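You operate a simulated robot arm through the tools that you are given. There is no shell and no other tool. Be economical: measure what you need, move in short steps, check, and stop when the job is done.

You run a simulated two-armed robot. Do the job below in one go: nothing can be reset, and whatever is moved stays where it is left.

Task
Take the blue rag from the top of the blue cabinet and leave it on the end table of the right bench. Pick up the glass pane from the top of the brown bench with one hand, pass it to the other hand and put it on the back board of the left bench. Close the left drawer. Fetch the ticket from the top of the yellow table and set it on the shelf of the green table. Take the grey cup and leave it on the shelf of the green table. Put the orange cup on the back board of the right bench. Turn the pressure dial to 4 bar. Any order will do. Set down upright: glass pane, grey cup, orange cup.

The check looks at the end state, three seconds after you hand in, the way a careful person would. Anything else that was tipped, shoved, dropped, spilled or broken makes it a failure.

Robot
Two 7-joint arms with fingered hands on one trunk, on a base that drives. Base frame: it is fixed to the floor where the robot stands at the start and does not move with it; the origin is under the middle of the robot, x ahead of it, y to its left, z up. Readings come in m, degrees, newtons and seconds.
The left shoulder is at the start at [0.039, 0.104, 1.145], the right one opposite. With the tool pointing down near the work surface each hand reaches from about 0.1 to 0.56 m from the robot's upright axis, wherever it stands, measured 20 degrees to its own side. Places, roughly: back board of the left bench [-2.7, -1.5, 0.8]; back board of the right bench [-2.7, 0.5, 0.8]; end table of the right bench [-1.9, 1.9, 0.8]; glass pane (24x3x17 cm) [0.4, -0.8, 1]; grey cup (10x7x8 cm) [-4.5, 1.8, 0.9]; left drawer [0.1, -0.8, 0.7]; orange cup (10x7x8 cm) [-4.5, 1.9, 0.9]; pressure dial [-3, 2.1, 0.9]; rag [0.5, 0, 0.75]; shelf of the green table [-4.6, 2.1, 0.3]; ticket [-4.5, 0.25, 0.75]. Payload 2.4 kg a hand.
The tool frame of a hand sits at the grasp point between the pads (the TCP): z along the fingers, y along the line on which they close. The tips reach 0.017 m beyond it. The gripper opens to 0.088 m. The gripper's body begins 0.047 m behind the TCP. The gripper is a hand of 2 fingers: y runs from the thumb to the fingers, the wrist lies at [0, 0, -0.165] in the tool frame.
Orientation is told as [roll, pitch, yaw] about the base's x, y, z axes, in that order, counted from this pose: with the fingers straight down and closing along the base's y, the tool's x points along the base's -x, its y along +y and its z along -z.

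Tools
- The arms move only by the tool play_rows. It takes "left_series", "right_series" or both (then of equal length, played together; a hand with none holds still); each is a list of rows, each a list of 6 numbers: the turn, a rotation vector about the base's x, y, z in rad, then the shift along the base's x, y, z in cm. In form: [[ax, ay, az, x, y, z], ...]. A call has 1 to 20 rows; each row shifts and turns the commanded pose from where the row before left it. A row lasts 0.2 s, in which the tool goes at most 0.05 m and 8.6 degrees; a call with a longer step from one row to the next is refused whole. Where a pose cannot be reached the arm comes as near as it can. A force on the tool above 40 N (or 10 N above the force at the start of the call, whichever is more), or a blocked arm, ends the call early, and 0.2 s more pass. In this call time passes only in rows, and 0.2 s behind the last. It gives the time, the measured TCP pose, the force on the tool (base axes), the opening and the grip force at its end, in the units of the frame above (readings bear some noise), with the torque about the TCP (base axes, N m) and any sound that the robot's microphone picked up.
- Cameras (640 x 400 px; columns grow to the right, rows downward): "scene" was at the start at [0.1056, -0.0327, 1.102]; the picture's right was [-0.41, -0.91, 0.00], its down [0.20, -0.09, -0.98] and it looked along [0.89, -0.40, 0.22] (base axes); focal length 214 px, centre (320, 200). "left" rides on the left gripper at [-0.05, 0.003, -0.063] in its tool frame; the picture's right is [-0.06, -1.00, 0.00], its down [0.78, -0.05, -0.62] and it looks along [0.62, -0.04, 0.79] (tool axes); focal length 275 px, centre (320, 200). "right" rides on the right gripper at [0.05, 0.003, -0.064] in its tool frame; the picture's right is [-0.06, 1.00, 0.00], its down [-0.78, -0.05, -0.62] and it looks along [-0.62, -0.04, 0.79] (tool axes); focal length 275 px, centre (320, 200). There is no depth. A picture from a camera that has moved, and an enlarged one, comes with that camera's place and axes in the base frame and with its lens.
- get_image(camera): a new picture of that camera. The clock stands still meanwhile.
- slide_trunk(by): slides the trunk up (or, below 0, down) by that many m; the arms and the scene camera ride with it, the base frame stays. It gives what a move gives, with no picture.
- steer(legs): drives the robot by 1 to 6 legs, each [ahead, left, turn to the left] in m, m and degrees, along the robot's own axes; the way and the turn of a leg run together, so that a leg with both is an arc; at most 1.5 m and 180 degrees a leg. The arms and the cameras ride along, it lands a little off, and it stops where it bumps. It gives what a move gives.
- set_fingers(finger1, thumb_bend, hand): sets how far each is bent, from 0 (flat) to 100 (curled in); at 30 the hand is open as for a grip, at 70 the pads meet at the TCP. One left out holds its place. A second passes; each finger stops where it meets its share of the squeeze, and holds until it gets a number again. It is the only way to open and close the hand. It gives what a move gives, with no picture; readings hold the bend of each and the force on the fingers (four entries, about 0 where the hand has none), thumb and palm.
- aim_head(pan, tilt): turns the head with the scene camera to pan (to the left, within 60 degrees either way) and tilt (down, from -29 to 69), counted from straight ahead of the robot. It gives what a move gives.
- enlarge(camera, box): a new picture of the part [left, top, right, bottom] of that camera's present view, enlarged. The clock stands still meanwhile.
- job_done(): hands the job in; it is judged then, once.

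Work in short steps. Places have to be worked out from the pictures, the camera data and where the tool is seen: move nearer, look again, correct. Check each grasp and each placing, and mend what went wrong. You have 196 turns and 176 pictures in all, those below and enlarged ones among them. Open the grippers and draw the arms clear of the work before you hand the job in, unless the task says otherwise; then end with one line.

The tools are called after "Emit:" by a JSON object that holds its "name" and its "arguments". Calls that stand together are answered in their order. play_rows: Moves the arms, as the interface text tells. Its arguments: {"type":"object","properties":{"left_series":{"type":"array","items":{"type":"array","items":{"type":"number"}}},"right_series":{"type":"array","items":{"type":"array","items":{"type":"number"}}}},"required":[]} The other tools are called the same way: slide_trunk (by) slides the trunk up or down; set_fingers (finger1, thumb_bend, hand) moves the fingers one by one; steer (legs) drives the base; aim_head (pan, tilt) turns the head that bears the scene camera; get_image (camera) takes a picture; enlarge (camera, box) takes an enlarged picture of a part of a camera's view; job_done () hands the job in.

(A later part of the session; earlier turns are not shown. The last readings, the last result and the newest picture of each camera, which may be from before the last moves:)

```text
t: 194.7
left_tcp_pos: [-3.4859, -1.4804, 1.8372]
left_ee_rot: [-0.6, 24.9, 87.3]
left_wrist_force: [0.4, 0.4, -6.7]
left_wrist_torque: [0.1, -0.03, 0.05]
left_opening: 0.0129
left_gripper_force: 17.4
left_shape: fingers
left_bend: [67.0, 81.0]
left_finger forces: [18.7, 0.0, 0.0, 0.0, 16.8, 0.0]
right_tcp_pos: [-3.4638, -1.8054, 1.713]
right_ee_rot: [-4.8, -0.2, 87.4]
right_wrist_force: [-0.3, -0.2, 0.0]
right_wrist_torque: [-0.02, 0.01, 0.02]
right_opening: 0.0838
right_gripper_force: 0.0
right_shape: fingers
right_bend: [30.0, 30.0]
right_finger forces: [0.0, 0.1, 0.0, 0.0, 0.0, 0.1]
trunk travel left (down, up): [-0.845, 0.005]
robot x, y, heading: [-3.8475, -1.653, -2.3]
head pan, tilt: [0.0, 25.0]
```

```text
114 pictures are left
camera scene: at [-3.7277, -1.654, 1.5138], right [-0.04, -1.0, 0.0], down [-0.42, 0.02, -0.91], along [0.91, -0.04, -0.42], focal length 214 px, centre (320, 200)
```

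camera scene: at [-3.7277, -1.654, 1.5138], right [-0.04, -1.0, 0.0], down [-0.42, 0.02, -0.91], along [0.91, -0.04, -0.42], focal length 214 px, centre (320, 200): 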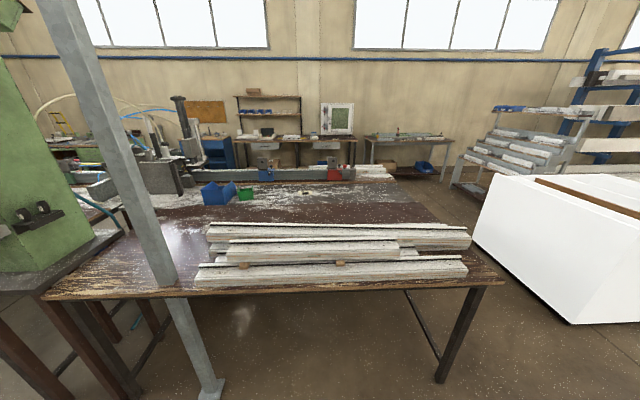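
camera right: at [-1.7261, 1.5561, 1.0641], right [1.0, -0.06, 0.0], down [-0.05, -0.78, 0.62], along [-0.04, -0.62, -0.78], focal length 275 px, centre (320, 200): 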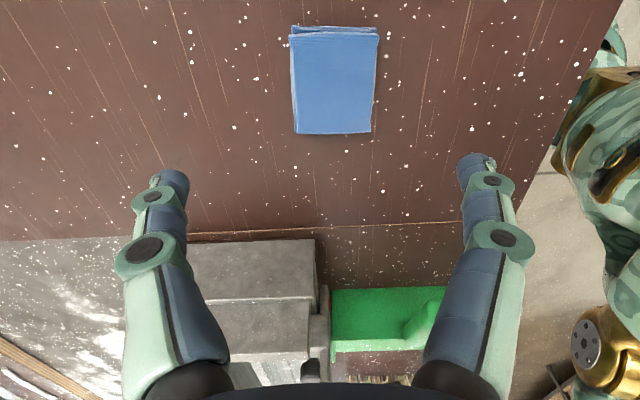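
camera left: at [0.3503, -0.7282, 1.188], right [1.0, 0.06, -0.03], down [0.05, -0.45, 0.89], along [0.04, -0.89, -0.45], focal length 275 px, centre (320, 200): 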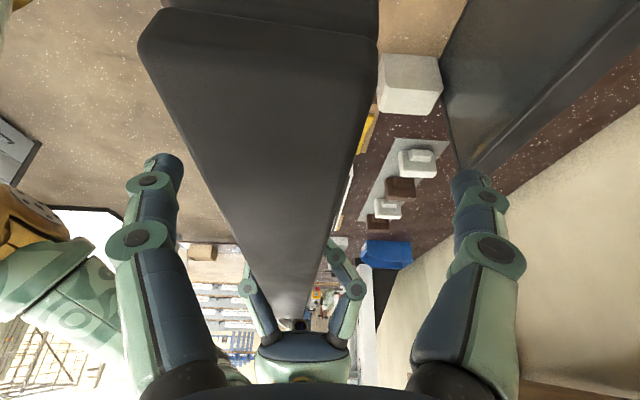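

Free board area: y≈-1.05…-0.65, x≈-3.08…-2.5 (left of the stack), with the post at (-3.06,-1.07). Tuck the right arm, slide left and lower the trunk before approaching.

Emit:
{"name": "play_rows", "arguments": {"right_series": [[0, 0, 0, -4, -2.4, 0], [0, 0, 0, -4, -2.4, 0], [0, 0, 0, -4, -2.4, 0], [0, 0, 0, -4, -2.4, 0], [0, 0, 0, -4, -2.4, 0]]}}

Emit:
{"name": "steer", "arguments": {"legs": [[0, 0.8, 2.3]]}}

Emit:
{"name": "slide_trunk", "arguments": {"by": -0.35}}

Emit:
{"name": "aim_head", "arguments": {"pan": 0, "tilt": 20}}

Emit:
{"name": "get_image", "arguments": {"camera": "scene"}}

```text
t: 195.9
left_tcp_pos: [-3.4874, -1.4799, 1.8382]
left_ee_rot: [-0.7, 24.9, 87.3]
left_wrist_force: [-0.4, 0.3, -5.9]
left_wrist_torque: [0.09, -0.03, -0.03]
left_opening: 0.0135
left_gripper_force: 17.8
left_shape: fingers
left_bend: [67.0, 81.0]
left_finger forces: [18.8, 0.0, 0.1, 0.1, 16.5, 0.0]
right_tcp_pos: [-3.665, -1.9241, 1.7129]
right_ee_rot: [-4.8, -0.3, 87.5]
right_wrist_force: [-0.2, -0.4, 0.1]
right_wrist_torque: [-0.03, -0.01, -0.01]
right_opening: 0.0839
right_gripper_force: 0.1
right_shape: fingers
right_bend: [30.0, 30.0]
right_finger forces: [0.0, 0.1, 0.0, 0.0, 0.1, 0.0]
trunk travel left (down, up): [-0.845, 0.005]
robot x, y, heading: [-3.8464, -1.6495, -2.2]
head pan, tilt: [0.0, 25.0]
```

```text
t: 200.2
left_tcp_pos: [-3.4824, -0.656, 1.8368]
left_ee_rot: [-0.6, 24.9, 90.5]
left_wrist_force: [-0.4, -0.1, -7.1]
left_wrist_torque: [0.12, -0.02, -0.01]
left_opening: 0.0133
left_gripper_force: 17.8
left_shape: fingers
left_bend: [67.0, 81.0]
left_finger forces: [18.8, 0.0, 0.0, 0.0, 16.8, 0.0]
right_tcp_pos: [-3.6357, -1.1088, 1.7147]
right_ee_rot: [-4.8, -0.2, 90.5]
right_wrist_force: [-0.5, 0.0, 0.1]
right_wrist_torque: [0.01, -0.01, -0.02]
right_opening: 0.084
right_gripper_force: 0.0
right_shape: fingers
right_bend: [30.0, 30.0]
right_finger forces: [0.0, 0.0, 0.0, 0.1, 0.0, 0.0]
trunk travel left (down, up): [-0.845, 0.005]
robot x, y, heading: [-3.8334, -0.845, 0.8]
head pan, tilt: [0.0, 25.0]
```

```text
t: 203.6
left_tcp_pos: [-3.4826, -0.6566, 1.4867]
left_ee_rot: [-0.6, 24.9, 90.4]
left_wrist_force: [1.0, -0.2, -7.0]
left_wrist_torque: [0.09, -0.03, 0.01]
left_opening: 0.0133
left_gripper_force: 17.8
left_shape: fingers
left_bend: [67.0, 81.0]
left_finger forces: [18.8, 0.0, 0.0, 0.1, 16.9, 0.0]
right_tcp_pos: [-3.6355, -1.108, 1.3645]
right_ee_rot: [-4.7, -0.3, 90.4]
right_wrist_force: [-0.9, 0.7, -0.1]
right_wrist_torque: [0.03, 0.0, 0.0]
right_opening: 0.0841
right_gripper_force: 0.1
right_shape: fingers
right_bend: [30.0, 30.0]
right_finger forces: [0.1, 0.1, 0.1, 0.1, 0.0, 0.0]
trunk travel left (down, up): [-0.495, 0.355]
robot x, y, heading: [-3.8326, -0.8447, 0.5]
head pan, tilt: [0.0, 25.0]
```

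```text
t: 204.3
left_tcp_pos: [-3.4818, -0.6557, 1.4876]
left_ee_rot: [-0.5, 24.9, 90.4]
left_wrist_force: [-1.2, -0.4, -6.3]
left_wrist_torque: [0.12, -0.05, 0.04]
left_opening: 0.0132
left_gripper_force: 17.9
left_shape: fingers
left_bend: [67.0, 81.0]
left_finger forces: [18.8, 0.0, 0.1, 0.0, 16.8, 0.0]
right_tcp_pos: [-3.6356, -1.108, 1.3637]
right_ee_rot: [-4.8, -0.2, 90.5]
right_wrist_force: [-0.3, 0.2, -0.1]
right_wrist_torque: [0.01, 0.03, 0.02]
right_opening: 0.084
right_gripper_force: 0.0
right_shape: fingers
right_bend: [30.0, 30.0]
right_finger forces: [0.1, 0.1, 0.0, 0.1, 0.0, 0.0]
trunk travel left (down, up): [-0.495, 0.355]
robot x, y, heading: [-3.8286, -0.85, 0.6]
head pan, tilt: [0.0, 20.0]
```

```text
113 pictures are left
camera scene: at [-3.7125, -0.8426, 1.1712], right [0.01, -1.0, 0.0], down [-0.34, 0.0, -0.94], along [0.94, 0.01, -0.34], focal length 214 px, centre (320, 200)
```

scene: 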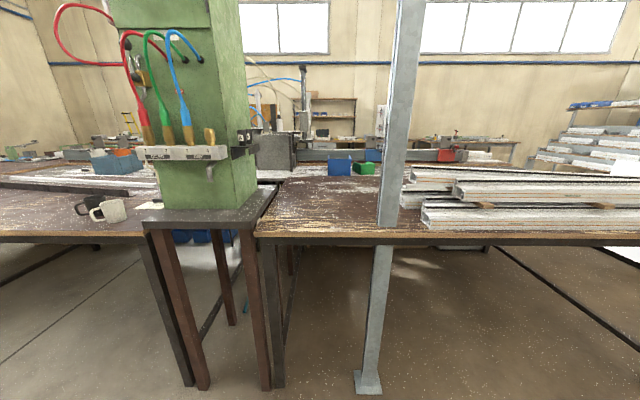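

Free gap between the machine (y≈-0.62) and the post (y≈-1.03). Bring the pane to the centre line, level its ~10° tilt, then check from the scene camera.

Emit:
{"name": "play_rows", "arguments": {"left_series": [[-0.087, 0, 0, 0.8, -2.8, -2.4], [-0.087, 0, 0, 0.8, -2.8, -2.4], [0, 0, 0, 0.8, -2.8, -2.4], [0, 0, 0, 0.8, -2.8, -2.4], [0, 0, 0, 0.8, -2.8, -2.4], [0, 0, 0, 0, 0, -3], [0, 0, 0, 0, 0, -3]]}}

Emit:
{"name": "get_image", "arguments": {"camera": "scene"}}

```text
t: 205.9
left_tcp_pos: [-3.4407, -0.7977, 1.3062]
left_ee_rot: [-0.5, 34.8, 90.5]
left_wrist_force: [-0.4, -0.1, -7.0]
left_wrist_torque: [0.14, -0.03, 0.01]
left_opening: 0.0132
left_gripper_force: 18.9
left_shape: fingers
left_bend: [67.0, 81.0]
left_finger forces: [20.2, 0.1, 0.0, 0.0, 17.3, 0.0]
right_tcp_pos: [-3.637, -1.1084, 1.3628]
right_ee_rot: [-4.8, -0.2, 90.5]
right_wrist_force: [-0.1, 0.2, -0.1]
right_wrist_torque: [-0.02, -0.01, 0.0]
right_opening: 0.0838
right_gripper_force: 0.0
right_shape: fingers
right_bend: [30.0, 30.0]
right_finger forces: [0.0, 0.0, 0.0, 0.0, 0.0, 0.0]
trunk travel left (down, up): [-0.495, 0.355]
robot x, y, heading: [-3.836, -0.8455, 0.8]
head pan, tilt: [0.0, 20.0]
```

```text
112 pictures are left
camera scene: at [-3.7122, -0.8428, 1.1712], right [0.01, -1.0, 0.0], down [-0.34, 0.0, -0.94], along [0.94, 0.01, -0.34], focal length 214 px, centre (320, 200)
```

scene: 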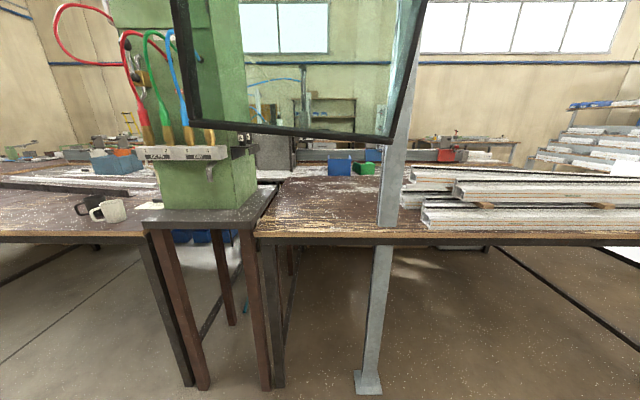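

Remaining tilt ≈4.8°; correct it, lower the trunk, then drive forward 0.44 between machine and post.

Emit:
{"name": "play_rows", "arguments": {"left_series": [[-0.083, 0, 0, 0, 0, 0]]}}

Emit:
{"name": "slide_trunk", "arguments": {"by": -0.18}}

Emit:
{"name": "steer", "arguments": {"legs": [[0.3, 0, 0]]}}

Emit:
{"name": "get_image", "arguments": {"camera": "scene"}}

```text
t: 206.3
left_tcp_pos: [-3.4424, -0.7964, 1.3069]
left_ee_rot: [-0.5, 39.6, 90.4]
left_wrist_force: [-0.3, -0.4, -6.7]
left_wrist_torque: [0.18, -0.03, 0.0]
left_opening: 0.0131
left_gripper_force: 19.1
left_shape: fingers
left_bend: [67.0, 81.0]
left_finger forces: [20.3, 0.0, 0.1, 0.1, 17.6, 0.0]
right_tcp_pos: [-3.6351, -1.1075, 1.3643]
right_ee_rot: [-4.7, -0.2, 90.5]
right_wrist_force: [0.3, 1.4, 0.0]
right_wrist_torque: [-0.03, 0.01, 0.03]
right_opening: 0.0844
right_gripper_force: 0.1
right_shape: fingers
right_bend: [30.0, 30.0]
right_finger forces: [0.0, 0.0, 0.2, 0.1, 0.0, 0.1]
trunk travel left (down, up): [-0.495, 0.355]
robot x, y, heading: [-3.8345, -0.8434, 0.8]
head pan, tilt: [0.0, 20.0]
```

```text
t: 208.3
left_tcp_pos: [-3.4425, -0.7953, 1.1272]
left_ee_rot: [-0.5, 39.6, 90.5]
left_wrist_force: [1.0, 0.2, -6.2]
left_wrist_torque: [0.17, -0.04, -0.02]
left_opening: 0.0132
left_gripper_force: 19.4
left_shape: fingers
left_bend: [67.0, 81.0]
left_finger forces: [20.4, 0.0, 0.1, 0.0, 17.4, 0.0]
right_tcp_pos: [-3.6365, -1.1072, 1.1849]
right_ee_rot: [-4.8, -0.3, 90.5]
right_wrist_force: [-0.8, 0.1, 0.1]
right_wrist_torque: [0.04, 0.0, 0.03]
right_opening: 0.084
right_gripper_force: 0.0
right_shape: fingers
right_bend: [30.0, 30.0]
right_finger forces: [0.1, 0.0, 0.1, 0.0, 0.0, 0.1]
trunk travel left (down, up): [-0.315, 0.535]
robot x, y, heading: [-3.8356, -0.8452, 0.5]
head pan, tilt: [0.0, 20.0]
```

```text
t: 210.3
left_tcp_pos: [-3.1426, -0.7933, 1.1274]
left_ee_rot: [-0.5, 39.6, 90.3]
left_wrist_force: [0.6, -0.7, -6.6]
left_wrist_torque: [0.17, -0.02, -0.03]
left_opening: 0.0132
left_gripper_force: 19.0
left_shape: fingers
left_bend: [67.0, 81.0]
left_finger forces: [20.3, 0.0, 0.0, 0.0, 17.6, 0.0]
right_tcp_pos: [-3.3368, -1.1056, 1.1843]
right_ee_rot: [-4.8, -0.2, 90.4]
right_wrist_force: [-0.3, -0.6, -0.7]
right_wrist_torque: [-0.02, -0.01, -0.03]
right_opening: 0.084
right_gripper_force: 0.1
right_shape: fingers
right_bend: [30.0, 30.0]
right_finger forces: [0.0, 0.0, 0.0, 0.1, 0.0, 0.0]
trunk travel left (down, up): [-0.315, 0.535]
robot x, y, heading: [-3.5303, -0.8433, 0.6]
head pan, tilt: [0.0, 20.0]
```

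```text
111 pictures are left
camera scene: at [-3.4081, -0.8402, 0.9901], right [0.01, -1.0, 0.0], down [-0.34, 0.0, -0.94], along [0.94, 0.01, -0.34], focal length 214 px, centre (320, 200)
```

scene: 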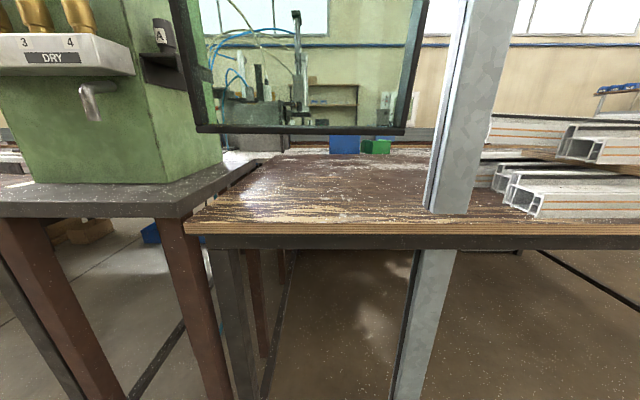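

Pane bottom is level at z≈0.98, y from -0.69 to -0.93. Drive 0.13 forward, then lower gently.

Emit:
{"name": "steer", "arguments": {"legs": [[0.13, 0, 0]]}}

Emit:
{"name": "play_rows", "arguments": {"left_series": [[0, 0, 0, 1.5, -0.7, -2], [0, 0, 0, 1.5, -0.7, -2], [0, 0, 0, 0, 0, -2], [0, 0, 0, 0, 0, -2], [0, 0, 0, 0, 0, -2]]}}

Emit:
{"name": "get_image", "arguments": {"camera": "scene"}}

```text
t: 211.6
left_tcp_pos: [-3.0143, -0.7926, 1.1268]
left_ee_rot: [-0.4, 39.6, 90.4]
left_wrist_force: [0.0, 0.7, -6.3]
left_wrist_torque: [0.2, 0.01, 0.0]
left_opening: 0.013
left_gripper_force: 19.2
left_shape: fingers
left_bend: [67.0, 81.0]
left_finger forces: [20.5, 0.0, 0.2, 0.0, 17.7, 0.1]
right_tcp_pos: [-3.2073, -1.1057, 1.1829]
right_ee_rot: [-4.8, -0.2, 90.4]
right_wrist_force: [-0.2, 0.3, 0.6]
right_wrist_torque: [0.0, -0.01, -0.02]
right_opening: 0.084
right_gripper_force: 0.1
right_shape: fingers
right_bend: [30.0, 30.0]
right_finger forces: [0.1, 0.1, 0.0, 0.0, 0.0, 0.0]
trunk travel left (down, up): [-0.315, 0.535]
robot x, y, heading: [-3.4048, -0.8396, 0.2]
head pan, tilt: [0.0, 20.0]
```

```text
t: 212.8
left_tcp_pos: [-2.989, -0.8113, 1.0296]
left_ee_rot: [-0.8, 39.4, 90.1]
left_wrist_force: [0.0, 0.1, -6.3]
left_wrist_torque: [0.21, -0.05, 0.01]
left_opening: 0.0133
left_gripper_force: 19.5
left_shape: fingers
left_bend: [67.0, 81.0]
left_finger forces: [21.2, 0.0, 0.2, 0.0, 17.9, 0.1]
right_tcp_pos: [-3.2131, -1.1109, 1.1824]
right_ee_rot: [-5.0, -0.5, 90.4]
right_wrist_force: [1.2, 0.5, 0.3]
right_wrist_torque: [0.01, -0.04, 0.01]
right_opening: 0.084
right_gripper_force: 0.0
right_shape: fingers
right_bend: [30.0, 30.0]
right_finger forces: [0.0, 0.0, 0.1, 0.1, 0.1, 0.0]
trunk travel left (down, up): [-0.315, 0.535]
robot x, y, heading: [-3.4061, -0.8438, 0.4]
head pan, tilt: [0.0, 20.0]
```

```text
110 pictures are left
camera scene: at [-3.283, -0.8434, 0.9908], right [0.01, -1.0, 0.0], down [-0.34, 0.0, -0.94], along [0.94, 0.01, -0.34], focal length 214 px, centre (320, 200)
```

scene: 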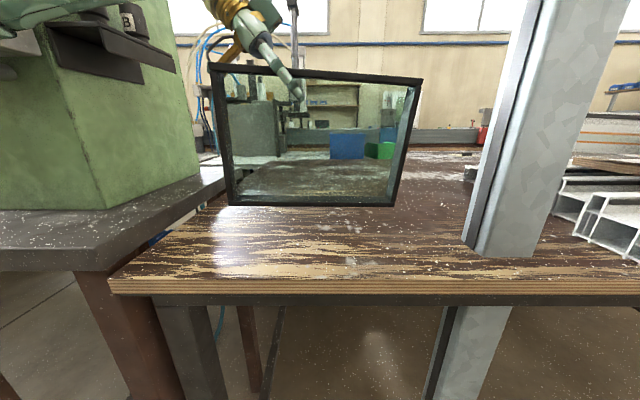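

Bottom edge level, about 3 cm above the board. Lower in small steps.

Emit:
{"name": "play_rows", "arguments": {"left_series": [[0, 0, 0, 0, 0, -0.8], [0, 0, 0, 0, 0, -0.7], [0, 0, 0, 0, 0, -0.6]]}}

Emit:
{"name": "enlarge", "arguments": {"camera": "scene", "box": [180, 40, 500, 240]}}

```text
t: 213.6
left_tcp_pos: [-2.9879, -0.8098, 1.0086]
left_ee_rot: [-0.6, 39.3, 90.2]
left_wrist_force: [0.3, 0.7, -6.0]
left_wrist_torque: [0.16, -0.04, -0.02]
left_opening: 0.0131
left_gripper_force: 19.8
left_shape: fingers
left_bend: [67.0, 81.0]
left_finger forces: [21.4, 0.0, 0.0, 0.0, 17.9, 0.0]
right_tcp_pos: [-3.2128, -1.1099, 1.183]
right_ee_rot: [-4.9, -0.4, 90.4]
right_wrist_force: [-0.3, 0.6, -0.5]
right_wrist_torque: [-0.02, -0.01, 0.0]
right_opening: 0.0841
right_gripper_force: 0.1
right_shape: fingers
right_bend: [30.0, 30.0]
right_finger forces: [0.0, 0.1, 0.0, 0.1, 0.0, 0.1]
trunk travel left (down, up): [-0.315, 0.535]
robot x, y, heading: [-3.4085, -0.8422, 0.4]
head pan, tilt: [0.0, 20.0]
```

```text
2.00 times, centred on (340, 140) of scene
camera zoom: at [-3.283, -0.8432, 0.9907], right [0.01, -1.0, 0.0], down [-0.34, 0.0, -0.94], along [0.94, 0.01, -0.34], focal length 429 px, centre (280, 320)
```

zoom: 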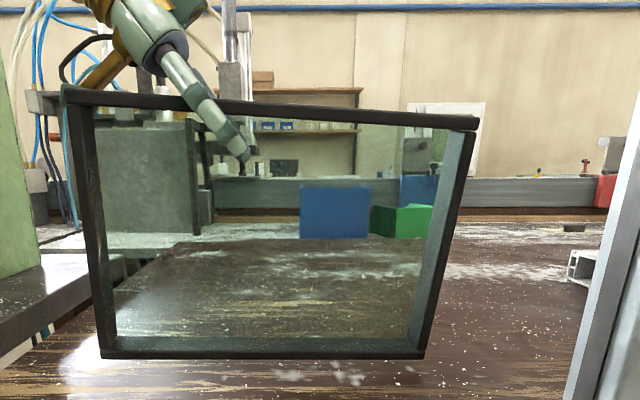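

About 1 cm to go; continue in 4 mm steps.

Emit:
{"name": "play_rows", "arguments": {"left_series": [[0, 0, 0, 0, 0, -0.4], [0, 0, 0, 0, 0, -0.4], [0, 0, 0, 0, 0, -0.4]]}}

```text
t: 214.4
left_tcp_pos: [-2.9864, -0.8102, 0.9947]
left_ee_rot: [-0.8, 39.4, 90.2]
left_wrist_force: [0.4, -0.4, -5.5]
left_wrist_torque: [0.02, -0.08, 0.02]
left_opening: 0.0132
left_gripper_force: 19.0
left_shape: fingers
left_bend: [67.0, 81.0]
left_finger forces: [19.0, 0.0, 0.0, 0.1, 18.6, 0.0]
right_tcp_pos: [-3.2122, -1.1089, 1.1837]
right_ee_rot: [-5.1, -0.5, 90.3]
right_wrist_force: [-0.2, 0.6, -0.1]
right_wrist_torque: [0.0, -0.01, 0.0]
right_opening: 0.0842
right_gripper_force: 0.2
right_shape: fingers
right_bend: [30.0, 30.0]
right_finger forces: [0.1, 0.0, 0.0, 0.0, 0.1, 0.0]
trunk travel left (down, up): [-0.315, 0.535]
robot x, y, heading: [-3.4034, -0.8416, 0.7]
head pan, tilt: [0.0, 20.0]
```

Torque changed: one corner touches. Lower a few mm more.

Emit:
{"name": "play_rows", "arguments": {"left_series": [[0, 0, 0, 0, 0, -0.3], [0, 0, 0, 0, 0, -0.3], [0, 0, 0, 0, 0, -0.3]]}}

Emit:
{"name": "enlarge", "arguments": {"camera": "scene", "box": [180, 40, 500, 240]}}

```text
t: 215.2
left_tcp_pos: [-2.9868, -0.8092, 0.9893]
left_ee_rot: [-1.2, 39.7, 90.0]
left_wrist_force: [0.7, -3.6, 35.7]
left_wrist_torque: [0.27, 0.54, 0.39]
left_opening: 0.0141
left_gripper_force: 29.3
left_shape: fingers
left_bend: [71.0, 84.0]
left_finger forces: [33.7, 0.0, 0.0, 0.1, 25.4, 0.1]
right_tcp_pos: [-3.2112, -1.1073, 1.1844]
right_ee_rot: [-5.0, -0.3, 90.4]
right_wrist_force: [0.6, 0.4, -0.5]
right_wrist_torque: [0.02, 0.0, -0.03]
right_opening: 0.0839
right_gripper_force: 0.1
right_shape: fingers
right_bend: [30.0, 30.0]
right_finger forces: [0.0, 0.0, 0.0, 0.1, 0.0, 0.0]
trunk travel left (down, up): [-0.315, 0.535]
robot x, y, heading: [-3.4031, -0.8414, 0.6]
head pan, tilt: [0.0, 20.0]
```

```text
2.00 times, centred on (340, 140) of scene
camera zoom: at [-3.2824, -0.8413, 0.991], right [0.01, -1.0, 0.0], down [-0.34, 0.0, -0.94], along [0.94, 0.01, -0.34], focal length 429 px, centre (280, 320)
```

zoom: 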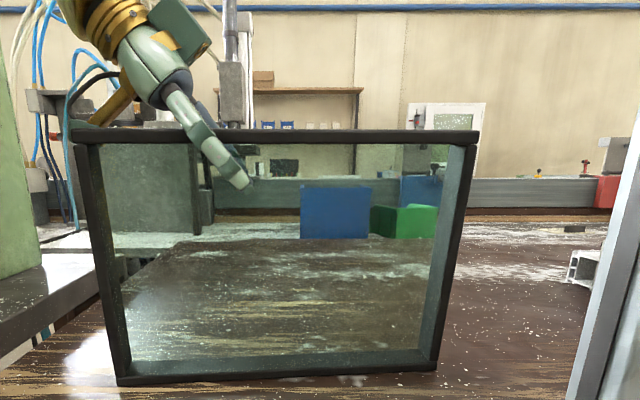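

Seated (35 N). Relieve the pressure by 3 mm.

Emit:
{"name": "play_rows", "arguments": {"left_series": [[0, 0, 0, 0, 0, 0.3], [0, 0, 0, 0, 0, 0.2]]}}

Emit:
{"name": "get_image", "arguments": {"camera": "left"}}

```text
t: 215.8
left_tcp_pos: [-2.988, -0.8085, 0.9901]
left_ee_rot: [-0.4, 39.3, 90.4]
left_wrist_force: [0.5, -5.0, 11.1]
left_wrist_torque: [0.12, 0.25, 0.24]
left_opening: 0.0137
left_gripper_force: 21.3
left_shape: fingers
left_bend: [71.0, 84.0]
left_finger forces: [23.6, 0.0, 0.0, 0.0, 19.4, 0.0]
right_tcp_pos: [-3.2109, -1.1075, 1.1834]
right_ee_rot: [-4.9, -0.3, 90.4]
right_wrist_force: [0.1, -0.3, 0.6]
right_wrist_torque: [0.01, -0.01, 0.04]
right_opening: 0.0842
right_gripper_force: 0.0
right_shape: fingers
right_bend: [30.0, 30.0]
right_finger forces: [0.0, 0.0, 0.0, 0.0, 0.0, 0.0]
trunk travel left (down, up): [-0.315, 0.535]
robot x, y, heading: [-3.4011, -0.8454, 0.3]
head pan, tilt: [0.0, 20.0]
```

```text
107 pictures are left
camera left: at [-2.9909, -0.7297, 1.0088], right [1.0, 0.06, -0.03], down [0.05, -0.22, 0.98], along [0.05, -0.97, -0.22], focal length 275 px, centre (320, 200)
```

left: 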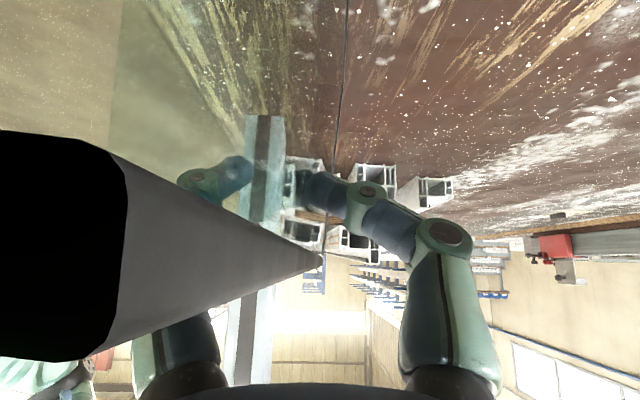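

Still 11 N down; relieve slightly more and open the hand moderately.

Emit:
{"name": "play_rows", "arguments": {"left_series": [[0, 0, 0, 0, 0, 0.2]]}}

Emit:
{"name": "set_fingers", "arguments": {"hand": "left", "finger1": 58, "thumb_bend": 58}}

Emit:
{"name": "enlarge", "arguments": {"camera": "scene", "box": [180, 40, 500, 240]}}

```text
t: 216.2
left_tcp_pos: [-2.9887, -0.8095, 0.9906]
left_ee_rot: [-0.3, 39.2, 90.5]
left_wrist_force: [0.3, -0.8, -1.1]
left_wrist_torque: [0.05, 0.03, 0.13]
left_opening: 0.0137
left_gripper_force: 18.3
left_shape: fingers
left_bend: [70.0, 84.0]
left_finger forces: [19.2, 0.1, 0.1, 0.0, 18.0, 0.0]
right_tcp_pos: [-3.2116, -1.1063, 1.1824]
right_ee_rot: [-5.0, -0.2, 90.4]
right_wrist_force: [0.0, 0.5, -0.4]
right_wrist_torque: [-0.02, -0.01, -0.04]
right_opening: 0.084
right_gripper_force: 0.2
right_shape: fingers
right_bend: [30.0, 30.0]
right_finger forces: [0.0, 0.0, 0.0, 0.0, 0.1, 0.0]
trunk travel left (down, up): [-0.315, 0.535]
robot x, y, heading: [-3.4023, -0.8413, 0.4]
head pan, tilt: [0.0, 20.0]
```

```text
t: 217.2
left_tcp_pos: [-2.988, -0.8088, 0.9945]
left_ee_rot: [-0.8, 39.4, 90.2]
left_wrist_force: [0.1, 1.8, -0.9]
left_wrist_torque: [0.0, 0.08, -0.22]
left_opening: 0.029
left_gripper_force: 1.2
left_shape: fingers
left_bend: [53.0, 57.0]
left_finger forces: [2.4, 0.1, 0.1, 0.1, 0.0, 0.0]
right_tcp_pos: [-3.2106, -1.1082, 1.1834]
right_ee_rot: [-5.0, -0.3, 90.5]
right_wrist_force: [0.8, -0.3, -1.0]
right_wrist_torque: [0.0, 0.0, -0.02]
right_opening: 0.0839
right_gripper_force: 0.0
right_shape: fingers
right_bend: [30.0, 30.0]
right_finger forces: [0.1, 0.0, 0.0, 0.0, 0.0, 0.0]
trunk travel left (down, up): [-0.315, 0.535]
robot x, y, heading: [-3.4046, -0.8415, 0.2]
head pan, tilt: [0.0, 20.0]
```

```text
2.00 times, centred on (340, 140) of scene
camera zoom: at [-3.2823, -0.8413, 0.9905], right [0.01, -1.0, 0.0], down [-0.34, 0.0, -0.94], along [0.94, 0.01, -0.34], focal length 429 px, centre (280, 320)
```

zoom: 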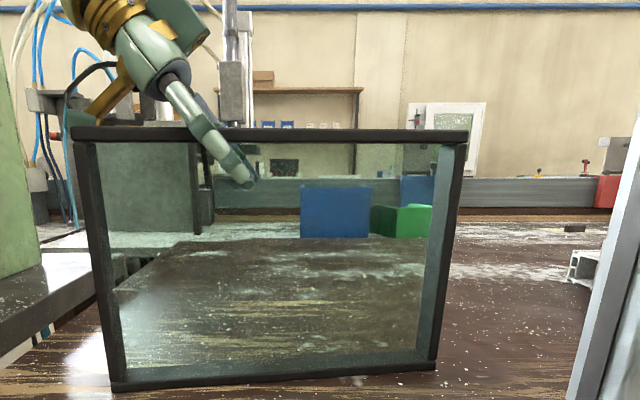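

The near finger still touches lightly; open it first, then the thumb.

Emit:
{"name": "set_fingers", "arguments": {"hand": "left", "finger1": 30}}

Emit:
{"name": "set_fingers", "arguments": {"hand": "left", "thumb_bend": 30}}

Emit:
{"name": "get_image", "arguments": {"camera": "left"}}

Emit:
{"name": "get_image", "arguments": {"camera": "scene"}}

```text
t: 218.2
left_tcp_pos: [-2.9866, -0.8085, 0.9935]
left_ee_rot: [-0.7, 39.4, 90.3]
left_wrist_force: [1.4, 0.2, 0.0]
left_wrist_torque: [-0.01, 0.03, -0.04]
left_opening: 0.0533
left_gripper_force: 0.0
left_shape: fingers
left_bend: [30.0, 57.0]
left_finger forces: [0.1, 0.0, 0.0, 0.0, 0.0, 0.1]
right_tcp_pos: [-3.2109, -1.108, 1.1837]
right_ee_rot: [-5.0, -0.3, 90.4]
right_wrist_force: [0.4, 0.2, 0.5]
right_wrist_torque: [0.02, 0.02, -0.02]
right_opening: 0.0836
right_gripper_force: 0.1
right_shape: fingers
right_bend: [30.0, 30.0]
right_finger forces: [0.1, 0.0, 0.0, 0.0, 0.0, 0.0]
trunk travel left (down, up): [-0.315, 0.535]
robot x, y, heading: [-3.4025, -0.8376, 0.6]
head pan, tilt: [0.0, 20.0]
```

```text
t: 219.2
left_tcp_pos: [-2.987, -0.808, 0.9939]
left_ee_rot: [-0.7, 39.4, 90.2]
left_wrist_force: [0.4, 0.3, -0.2]
left_wrist_torque: [-0.03, 0.02, -0.04]
left_opening: 0.0836
left_gripper_force: 0.1
left_shape: fingers
left_bend: [30.0, 30.0]
left_finger forces: [0.0, 0.0, 0.1, 0.1, 0.0, 0.1]
right_tcp_pos: [-3.2118, -1.1078, 1.1844]
right_ee_rot: [-5.0, -0.4, 90.4]
right_wrist_force: [0.1, -0.1, 0.0]
right_wrist_torque: [-0.01, -0.02, -0.02]
right_opening: 0.0841
right_gripper_force: 0.0
right_shape: fingers
right_bend: [30.0, 30.0]
right_finger forces: [0.0, 0.1, 0.0, 0.0, 0.0, 0.1]
trunk travel left (down, up): [-0.315, 0.535]
robot x, y, heading: [-3.4041, -0.8389, 0.7]
head pan, tilt: [0.0, 20.0]
```

```text
105 pictures are left
camera left: at [-2.9903, -0.7302, 1.0127], right [1.0, 0.06, -0.03], down [0.04, -0.21, 0.98], along [0.05, -0.98, -0.21], focal length 275 px, centre (320, 200)
```

left: 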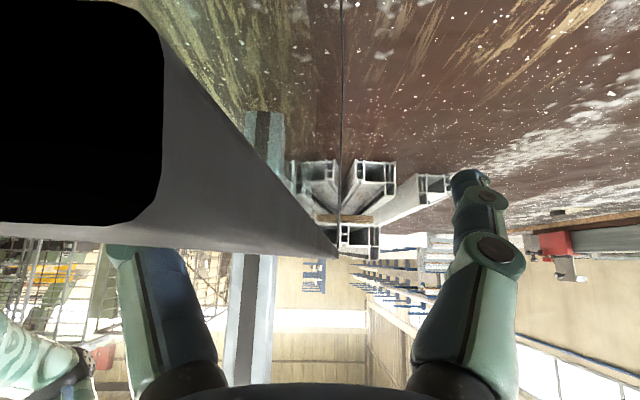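

```text
104 pictures are left
camera scene: at [-3.2822, -0.8415, 0.9906], right [0.01, -1.0, 0.0], down [-0.34, 0.0, -0.94], along [0.94, 0.01, -0.34], focal length 214 px, centre (320, 200)
```

scene: 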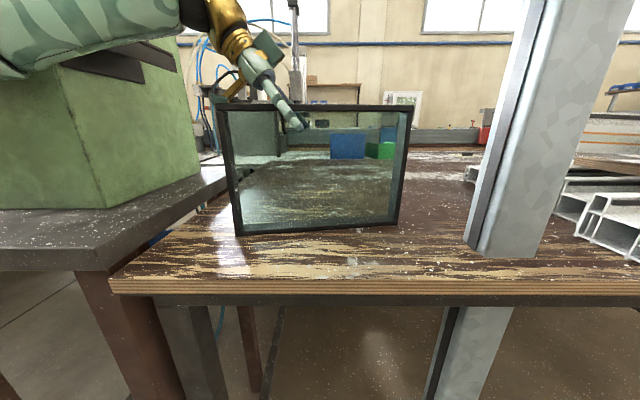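

Pane stands by itself. Withdraw the left hand straight up.

Emit:
{"name": "play_rows", "arguments": {"left_series": [[0, 0, 0, 0, 0, 1], [0, 0, 0, 0, 0, 2], [0, 0, 0, 0, 0, 3], [0, 0, 0, 0, 0, 3], [0, 0, 0, 0, 0, 3]]}}

Emit:
{"name": "get_image", "arguments": {"camera": "scene"}}

```text
t: 220.4
left_tcp_pos: [-2.9839, -0.8062, 1.1139]
left_ee_rot: [-0.6, 39.6, 90.3]
left_wrist_force: [0.9, 0.1, 0.0]
left_wrist_torque: [0.02, 0.01, 0.0]
left_opening: 0.0837
left_gripper_force: 0.0
left_shape: fingers
left_bend: [30.0, 30.0]
left_finger forces: [0.0, 0.0, 0.0, 0.0, 0.0, 0.0]
right_tcp_pos: [-3.2063, -1.1056, 1.1846]
right_ee_rot: [-4.8, -0.2, 90.4]
right_wrist_force: [0.4, 0.0, 0.7]
right_wrist_torque: [-0.02, 0.01, 0.02]
right_opening: 0.0837
right_gripper_force: 0.1
right_shape: fingers
right_bend: [30.0, 30.0]
right_finger forces: [0.0, 0.0, 0.1, 0.0, 0.0, 0.0]
trunk travel left (down, up): [-0.315, 0.535]
robot x, y, heading: [-3.4051, -0.837, 0.4]
head pan, tilt: [0.0, 20.0]
```

```text
103 pictures are left
camera scene: at [-3.2796, -0.839, 0.9904], right [0.01, -1.0, 0.0], down [-0.34, 0.0, -0.94], along [0.94, 0.01, -0.34], focal length 214 px, centre (320, 200)
```

scene: 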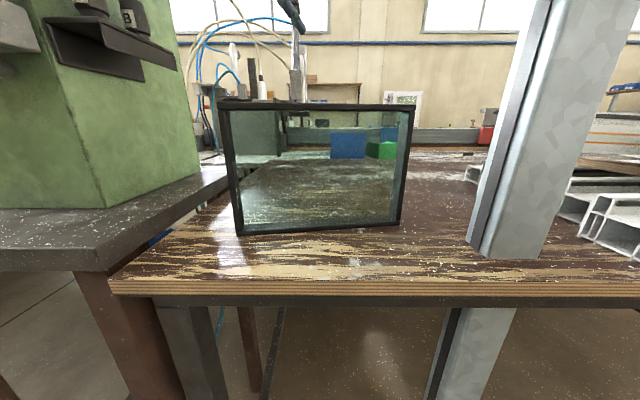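

Pane stands upright and free. Back off, turn around and go to the yellow table for the ticket.

Emit:
{"name": "steer", "arguments": {"legs": [[-0.35, 0, 0], [0, 0, 90], [0, 0, 90], [0, -1.0, 0]]}}

Emit:
{"name": "aim_head", "arguments": {"pan": 0, "tilt": 30}}

Emit:
{"name": "get_image", "arguments": {"camera": "scene"}}

```text
t: 235.0
left_tcp_pos: [-4.159, 0.1181, 1.1122]
left_ee_rot: [-0.6, 39.6, -91.6]
left_wrist_force: [0.4, 0.6, 0.8]
left_wrist_torque: [-0.01, -0.02, -0.02]
left_opening: 0.0838
left_gripper_force: 0.1
left_shape: fingers
left_bend: [30.0, 30.0]
left_finger forces: [0.0, 0.0, 0.1, 0.0, 0.1, 0.0]
right_tcp_pos: [-3.9257, 0.4089, 1.1841]
right_ee_rot: [-4.8, -0.1, -91.6]
right_wrist_force: [0.0, -0.8, -0.4]
right_wrist_torque: [0.02, -0.02, 0.01]
right_opening: 0.084
right_gripper_force: 0.2
right_shape: fingers
right_bend: [30.0, 30.0]
right_finger forces: [0.0, 0.0, 0.1, 0.0, 0.0, 0.0]
trunk travel left (down, up): [-0.315, 0.535]
robot x, y, heading: [-3.736, 0.1387, 178.4]
head pan, tilt: [0.0, 20.0]
```

```text
t: 235.7
left_tcp_pos: [-4.16, 0.1191, 1.1116]
left_ee_rot: [-0.5, 39.6, -91.6]
left_wrist_force: [0.1, -0.4, 0.5]
left_wrist_torque: [0.0, -0.01, -0.01]
left_opening: 0.0837
left_gripper_force: 0.0
left_shape: fingers
left_bend: [30.0, 30.0]
left_finger forces: [0.0, 0.1, 0.0, 0.0, 0.0, 0.0]
right_tcp_pos: [-3.9262, 0.4095, 1.1833]
right_ee_rot: [-4.7, -0.2, -91.7]
right_wrist_force: [0.7, -0.2, -0.1]
right_wrist_torque: [-0.02, 0.0, 0.01]
right_opening: 0.0841
right_gripper_force: 0.0
right_shape: fingers
right_bend: [30.0, 30.0]
right_finger forces: [0.1, 0.0, 0.0, 0.1, 0.0, 0.1]
trunk travel left (down, up): [-0.315, 0.535]
robot x, y, heading: [-3.7368, 0.1402, 178.6]
head pan, tilt: [0.0, 30.0]
```

```text
102 pictures are left
camera scene: at [-3.8612, 0.1423, 0.9742], right [0.03, 1.0, 0.0], down [0.5, -0.01, -0.87], along [-0.87, 0.02, -0.5], focal length 214 px, centre (320, 200)
```

scene: 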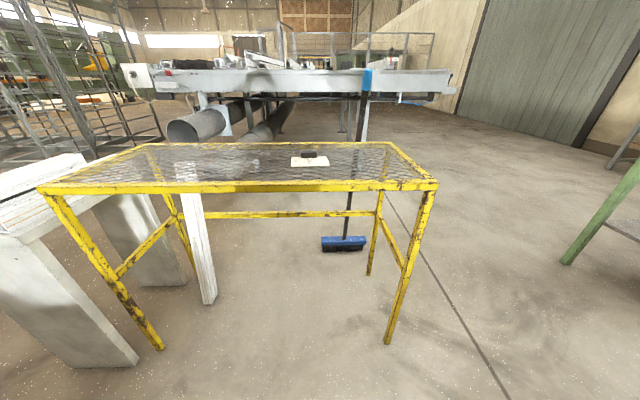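

Yellow mesh-top table with a paper ticket and a small black item on it. Zoom in.

Emit:
{"name": "enlarge", "arguments": {"camera": "scene", "box": [260, 135, 360, 198]}}

```text
6.35 times, centred on (310, 166) of scene
camera zoom: at [-3.8612, 0.1423, 0.9742], right [0.03, 1.0, 0.0], down [0.5, -0.01, -0.87], along [-0.87, 0.02, -0.5], focal length 1362 px, centre (384, 413)
```

zoom: 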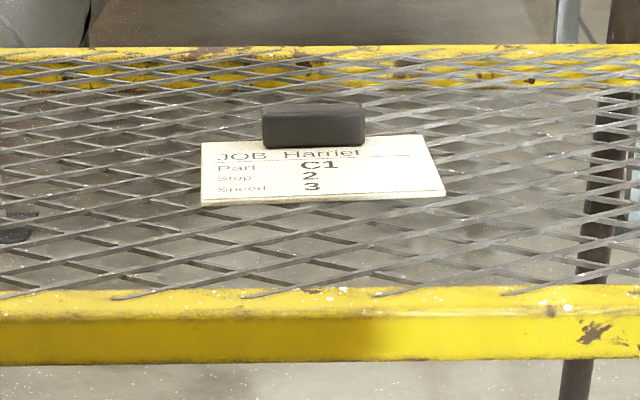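

The ticket is a card (~12×9 cm) at (-4.50, 0.12), table top z≈0.745, with a small black block on its back half (either a grip or a weight). Tuck the left arm, drive up, lower, and look with the right-hand camera.

Emit:
{"name": "play_rows", "arguments": {"left_series": [[-0.138, 0, 0, 3.5, -3.5, 0], [-0.138, 0, 0, 3.5, -3.5, 0], [-0.138, 0, 0, 3.5, -3.5, 0], [-0.138, 0, 0, 3.5, -3.5, 0], [-0.138, 0, 0, 3.5, -3.5, 0]], "right_series": [[0, -0.083, 0, 0, -2, 0], [0, 0, 0.028, -2, -2, 0], [0, 0, 0, -2, -2, 0], [0, 0, 0, -2, 0, 0], [0, 0, 0, -2, 0, 0]]}}

Emit:
{"name": "steer", "arguments": {"legs": [[0, 0.13, 1.5], [0.3, 0, 0]]}}

Emit:
{"name": "slide_trunk", "arguments": {"by": -0.15}}

Emit:
{"name": "get_image", "arguments": {"camera": "right"}}

Emit:
{"name": "get_image", "arguments": {"camera": "scene"}}

```text
t: 236.9
left_tcp_pos: [-3.9857, -0.0578, 1.1115]
left_ee_rot: [0.5, 0.1, -91.3]
left_wrist_force: [-0.1, 0.7, 0.1]
left_wrist_torque: [0.01, -0.01, 0.04]
left_opening: 0.0837
left_gripper_force: 0.0
left_shape: fingers
left_bend: [30.0, 30.0]
left_finger forces: [0.1, 0.1, 0.1, 0.0, 0.0, 0.0]
right_tcp_pos: [-4.0064, 0.3465, 1.1835]
right_ee_rot: [-0.1, -0.1, -90.0]
right_wrist_force: [-0.4, -0.3, -0.3]
right_wrist_torque: [-0.01, -0.02, 0.02]
right_opening: 0.0841
right_gripper_force: 0.0
right_shape: fingers
right_bend: [30.0, 30.0]
right_finger forces: [0.0, 0.0, 0.1, 0.0, 0.1, 0.1]
trunk travel left (down, up): [-0.315, 0.535]
robot x, y, heading: [-3.7386, 0.139, 178.3]
head pan, tilt: [0.0, 30.0]
```

```text
t: 239.8
left_tcp_pos: [-4.2844, -0.1942, 1.1114]
left_ee_rot: [0.7, 0.0, -89.7]
left_wrist_force: [-0.6, -0.6, 0.3]
left_wrist_torque: [-0.01, 0.01, 0.02]
left_opening: 0.0835
left_gripper_force: 0.0
left_shape: fingers
left_bend: [30.0, 30.0]
left_finger forces: [0.0, 0.1, 0.0, 0.0, 0.0, 0.0]
right_tcp_pos: [-4.3145, 0.2097, 1.184]
right_ee_rot: [-0.1, -0.1, -88.5]
right_wrist_force: [0.1, -0.2, -0.6]
right_wrist_torque: [-0.03, 0.02, -0.02]
right_opening: 0.0842
right_gripper_force: 0.1
right_shape: fingers
right_bend: [30.0, 30.0]
right_finger forces: [0.0, 0.0, 0.0, 0.0, 0.0, 0.0]
trunk travel left (down, up): [-0.315, 0.535]
robot x, y, heading: [-4.0424, 0.0057, -179.8]
head pan, tilt: [0.0, 30.0]
```

```text
t: 241.6
left_tcp_pos: [-4.2843, -0.194, 0.9611]
left_ee_rot: [0.5, 0.0, -89.6]
left_wrist_force: [0.5, 0.4, -0.1]
left_wrist_torque: [-0.02, 0.0, 0.02]
left_opening: 0.0838
left_gripper_force: 0.0
left_shape: fingers
left_bend: [30.0, 30.0]
left_finger forces: [0.0, 0.1, 0.0, 0.1, 0.1, 0.1]
right_tcp_pos: [-4.3151, 0.2087, 1.0344]
right_ee_rot: [-0.2, 0.0, -88.5]
right_wrist_force: [-0.3, 0.6, -0.2]
right_wrist_torque: [0.01, 0.02, 0.0]
right_opening: 0.0842
right_gripper_force: 0.0
right_shape: fingers
right_bend: [30.0, 30.0]
right_finger forces: [0.0, 0.0, 0.0, 0.1, 0.0, 0.0]
trunk travel left (down, up): [-0.165, 0.685]
robot x, y, heading: [-4.0381, 0.0061, -180.1]
head pan, tilt: [0.0, 30.0]
```

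```text
100 pictures are left
camera right: at [-4.3123, 0.2592, 1.0983], right [1.0, -0.04, 0.0], down [-0.03, -0.78, 0.62], along [-0.02, -0.62, -0.79], focal length 275 px, centre (320, 200)
```

right: 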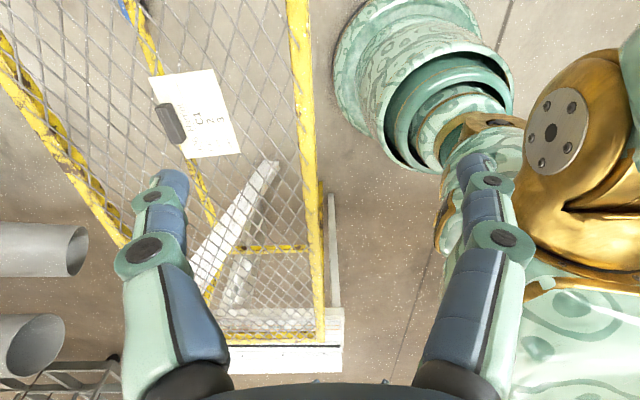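

```text
99 pictures are left
camera scene: at [-4.1703, 0.0081, 0.8248], right [0.0, 1.0, 0.0], down [0.5, 0.0, -0.87], along [-0.87, 0.0, -0.5], focal length 214 px, centre (320, 200)
```

scene: 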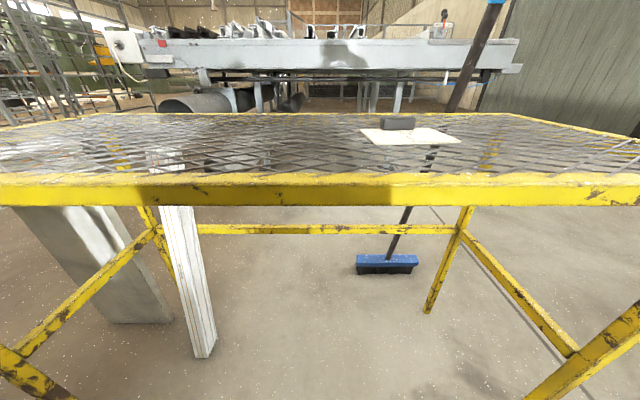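

Block centre ≈(-4.507, 0.128). Move the right hand above it.

Emit:
{"name": "play_rows", "arguments": {"right_series": [[0, 0, 0, -3.8, -1.6, -2], [0, 0, 0, -3.8, -1.6, -2], [0, 0, 0, -3.8, -1.6, -2], [0, 0, 0, -3.8, -1.6, -2], [0, 0, 0, -3.8, -1.6, -2], [0, 0, 0, 0, 0, -3.3], [0, 0, 0, 0, 0, -3.3], [0, 0, 0, 0, 0, -3.3]]}}

Emit:
{"name": "get_image", "arguments": {"camera": "right"}}

```text
t: 243.4
left_tcp_pos: [-4.2846, -0.1949, 0.9627]
left_ee_rot: [0.6, 0.1, -89.7]
left_wrist_force: [0.4, 0.7, 0.3]
left_wrist_torque: [-0.04, -0.01, 0.02]
left_opening: 0.0835
left_gripper_force: 0.1
left_shape: fingers
left_bend: [30.0, 30.0]
left_finger forces: [0.1, 0.0, 0.0, 0.0, 0.0, 0.0]
right_tcp_pos: [-4.5056, 0.134, 0.8342]
right_ee_rot: [-0.1, -0.1, -88.5]
right_wrist_force: [-0.4, 0.6, 0.2]
right_wrist_torque: [-0.02, -0.05, 0.02]
right_opening: 0.0839
right_gripper_force: 0.0
right_shape: fingers
right_bend: [30.0, 30.0]
right_finger forces: [0.0, 0.0, 0.1, 0.1, 0.1, 0.0]
right hand out of reach, approached as far as the arm can: row 5
trunk travel left (down, up): [-0.165, 0.685]
robot x, y, heading: [-4.037, 0.0092, -180.0]
head pan, tilt: [0.0, 30.0]
```

```text
98 pictures are left
camera right: at [-4.5025, 0.1847, 0.8983], right [1.0, -0.04, 0.0], down [-0.03, -0.78, 0.62], along [-0.02, -0.62, -0.78], focal length 275 px, centre (320, 200)
```

right: 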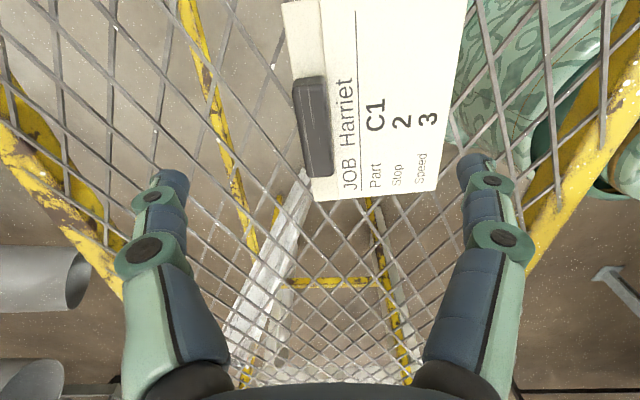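

Block centred; small y and yaw correction, descend, and close moderately.

Emit:
{"name": "play_rows", "arguments": {"right_series": [[0, 0, 0.07, 0, -0.7, -2], [0, 0, 0, 0, 0, -2], [0, 0, 0, 0, 0, -2]]}}

Emit:
{"name": "set_fingers", "arguments": {"hand": "right", "finger1": 75, "thumb_bend": 75}}

Emit:
{"name": "get_image", "arguments": {"camera": "right"}}

```text
t: 244.2
left_tcp_pos: [-4.2843, -0.1949, 0.9629]
left_ee_rot: [0.6, 0.0, -89.6]
left_wrist_force: [0.4, -0.1, -0.5]
left_wrist_torque: [-0.01, 0.03, 0.02]
left_opening: 0.0836
left_gripper_force: 0.0
left_shape: fingers
left_bend: [30.0, 30.0]
left_finger forces: [0.1, 0.0, 0.0, 0.1, 0.0, 0.0]
right_tcp_pos: [-4.5052, 0.1268, 0.7748]
right_ee_rot: [-0.1, -0.1, -84.5]
right_wrist_force: [-0.8, 0.0, 0.1]
right_wrist_torque: [0.03, 0.05, -0.01]
right_opening: 0.084
right_gripper_force: 0.1
right_shape: fingers
right_bend: [30.0, 30.0]
right_finger forces: [0.0, 0.0, 0.0, 0.0, 0.0, 0.0]
trunk travel left (down, up): [-0.165, 0.685]
robot x, y, heading: [-4.0422, 0.0058, -179.5]
head pan, tilt: [0.0, 30.0]
```

```text
t: 245.2
left_tcp_pos: [-4.2846, -0.1942, 0.9625]
left_ee_rot: [0.6, 0.0, -89.8]
left_wrist_force: [0.1, 0.6, -0.2]
left_wrist_torque: [0.02, 0.01, 0.01]
left_opening: 0.0834
left_gripper_force: 0.0
left_shape: fingers
left_bend: [30.0, 30.0]
left_finger forces: [0.1, 0.0, 0.1, 0.0, 0.0, 0.0]
right_tcp_pos: [-4.5065, 0.1278, 0.7735]
right_ee_rot: [-0.1, -0.1, -84.5]
right_wrist_force: [-1.0, 0.1, 0.1]
right_wrist_torque: [0.01, 0.01, 0.03]
right_opening: 0.0072
right_gripper_force: 5.6
right_shape: fingers
right_bend: [70.0, 68.0]
right_finger forces: [5.7, 0.1, 0.0, 0.0, 5.7, 0.0]
trunk travel left (down, up): [-0.165, 0.685]
robot x, y, heading: [-4.0397, 0.0066, -179.7]
head pan, tilt: [0.0, 30.0]
```

```text
97 pictures are left
camera right: at [-4.5066, 0.178, 0.838], right [1.0, 0.03, 0.0], down [0.03, -0.78, 0.62], along [0.02, -0.62, -0.78], focal length 275 px, centre (320, 200)
```

right: 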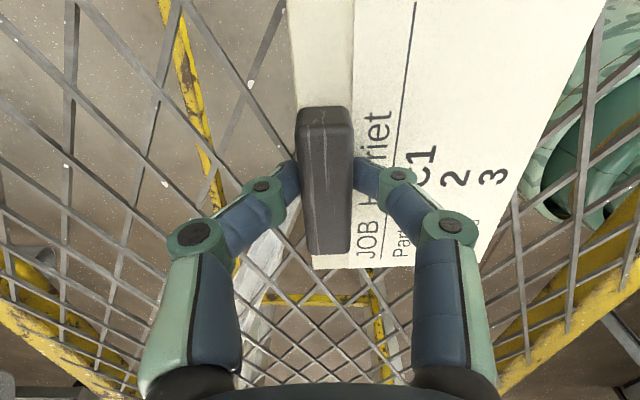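

Gripping the block (7 mm thick). Squeeze a little more and lift 3 cm to see whether the card comes along.

Emit:
{"name": "set_fingers", "arguments": {"hand": "right", "finger1": 88, "thumb_bend": 88}}

Emit:
{"name": "play_rows", "arguments": {"right_series": [[0, 0, 0, 0, 0, 1.5], [0, 0, 0, 0, 0, 1.5]]}}

Emit:
{"name": "get_image", "arguments": {"camera": "right"}}

Emit:
{"name": "get_image", "arguments": {"camera": "scene"}}

```text
t: 246.2
left_tcp_pos: [-4.285, -0.1946, 0.962]
left_ee_rot: [0.6, 0.1, -89.7]
left_wrist_force: [0.0, 0.0, 0.2]
left_wrist_torque: [-0.03, 0.0, 0.0]
left_opening: 0.0836
left_gripper_force: 0.1
left_shape: fingers
left_bend: [30.0, 30.0]
left_finger forces: [0.0, 0.0, 0.0, 0.0, 0.1, 0.0]
right_tcp_pos: [-4.5059, 0.1277, 0.7743]
right_ee_rot: [0.0, -0.2, -84.4]
right_wrist_force: [-0.4, -0.2, -0.5]
right_wrist_torque: [-0.01, 0.02, 0.02]
right_opening: 0.006
right_gripper_force: 14.2
right_shape: fingers
right_bend: [77.0, 72.0]
right_finger forces: [14.7, 0.0, 0.1, 0.0, 14.6, 0.1]
trunk travel left (down, up): [-0.165, 0.685]
robot x, y, heading: [-4.0421, 0.0103, -179.9]
head pan, tilt: [0.0, 30.0]
```

```text
t: 246.8
left_tcp_pos: [-4.2851, -0.1948, 0.9611]
left_ee_rot: [0.6, -0.1, -89.7]
left_wrist_force: [1.1, -0.9, 0.0]
left_wrist_torque: [0.02, -0.02, 0.02]
left_opening: 0.0838
left_gripper_force: 0.1
left_shape: fingers
left_bend: [30.0, 30.0]
left_finger forces: [0.0, 0.0, 0.0, 0.0, 0.0, 0.0]
right_tcp_pos: [-4.5049, 0.1275, 0.8052]
right_ee_rot: [-0.1, 0.0, -84.4]
right_wrist_force: [0.4, -0.1, -0.2]
right_wrist_torque: [0.0, 0.0, -0.02]
right_opening: 0.0057
right_gripper_force: 14.6
right_shape: fingers
right_bend: [77.0, 72.0]
right_finger forces: [14.7, 0.0, 0.0, 0.0, 14.7, 0.0]
trunk travel left (down, up): [-0.165, 0.685]
robot x, y, heading: [-4.0399, 0.0079, -179.9]
head pan, tilt: [0.0, 30.0]
```

```text
96 pictures are left
camera right: at [-4.5063, 0.1776, 0.8694], right [1.0, 0.03, 0.0], down [0.03, -0.78, 0.62], along [0.02, -0.62, -0.79], focal length 275 px, centre (320, 200)
```

right: 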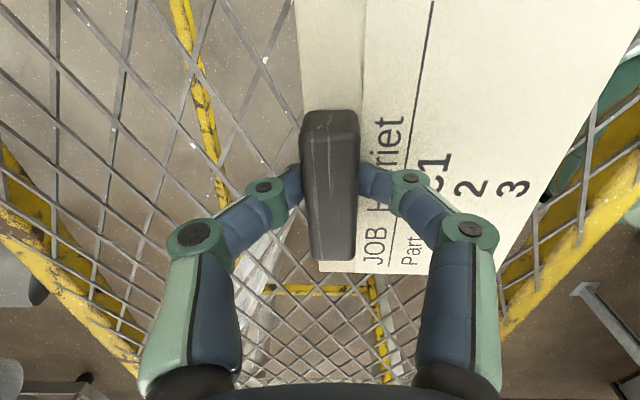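

```text
95 pictures are left
camera scene: at [-4.1705, 0.008, 0.8247], right [0.0, 1.0, 0.0], down [0.5, 0.0, -0.87], along [-0.87, 0.0, -0.5], focal length 214 px, centre (320, 200)
```

scene: 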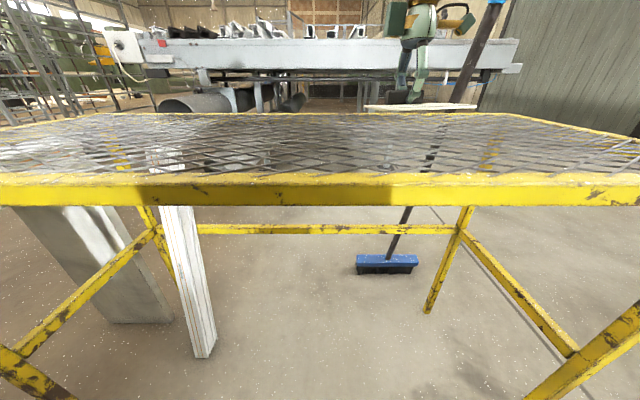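

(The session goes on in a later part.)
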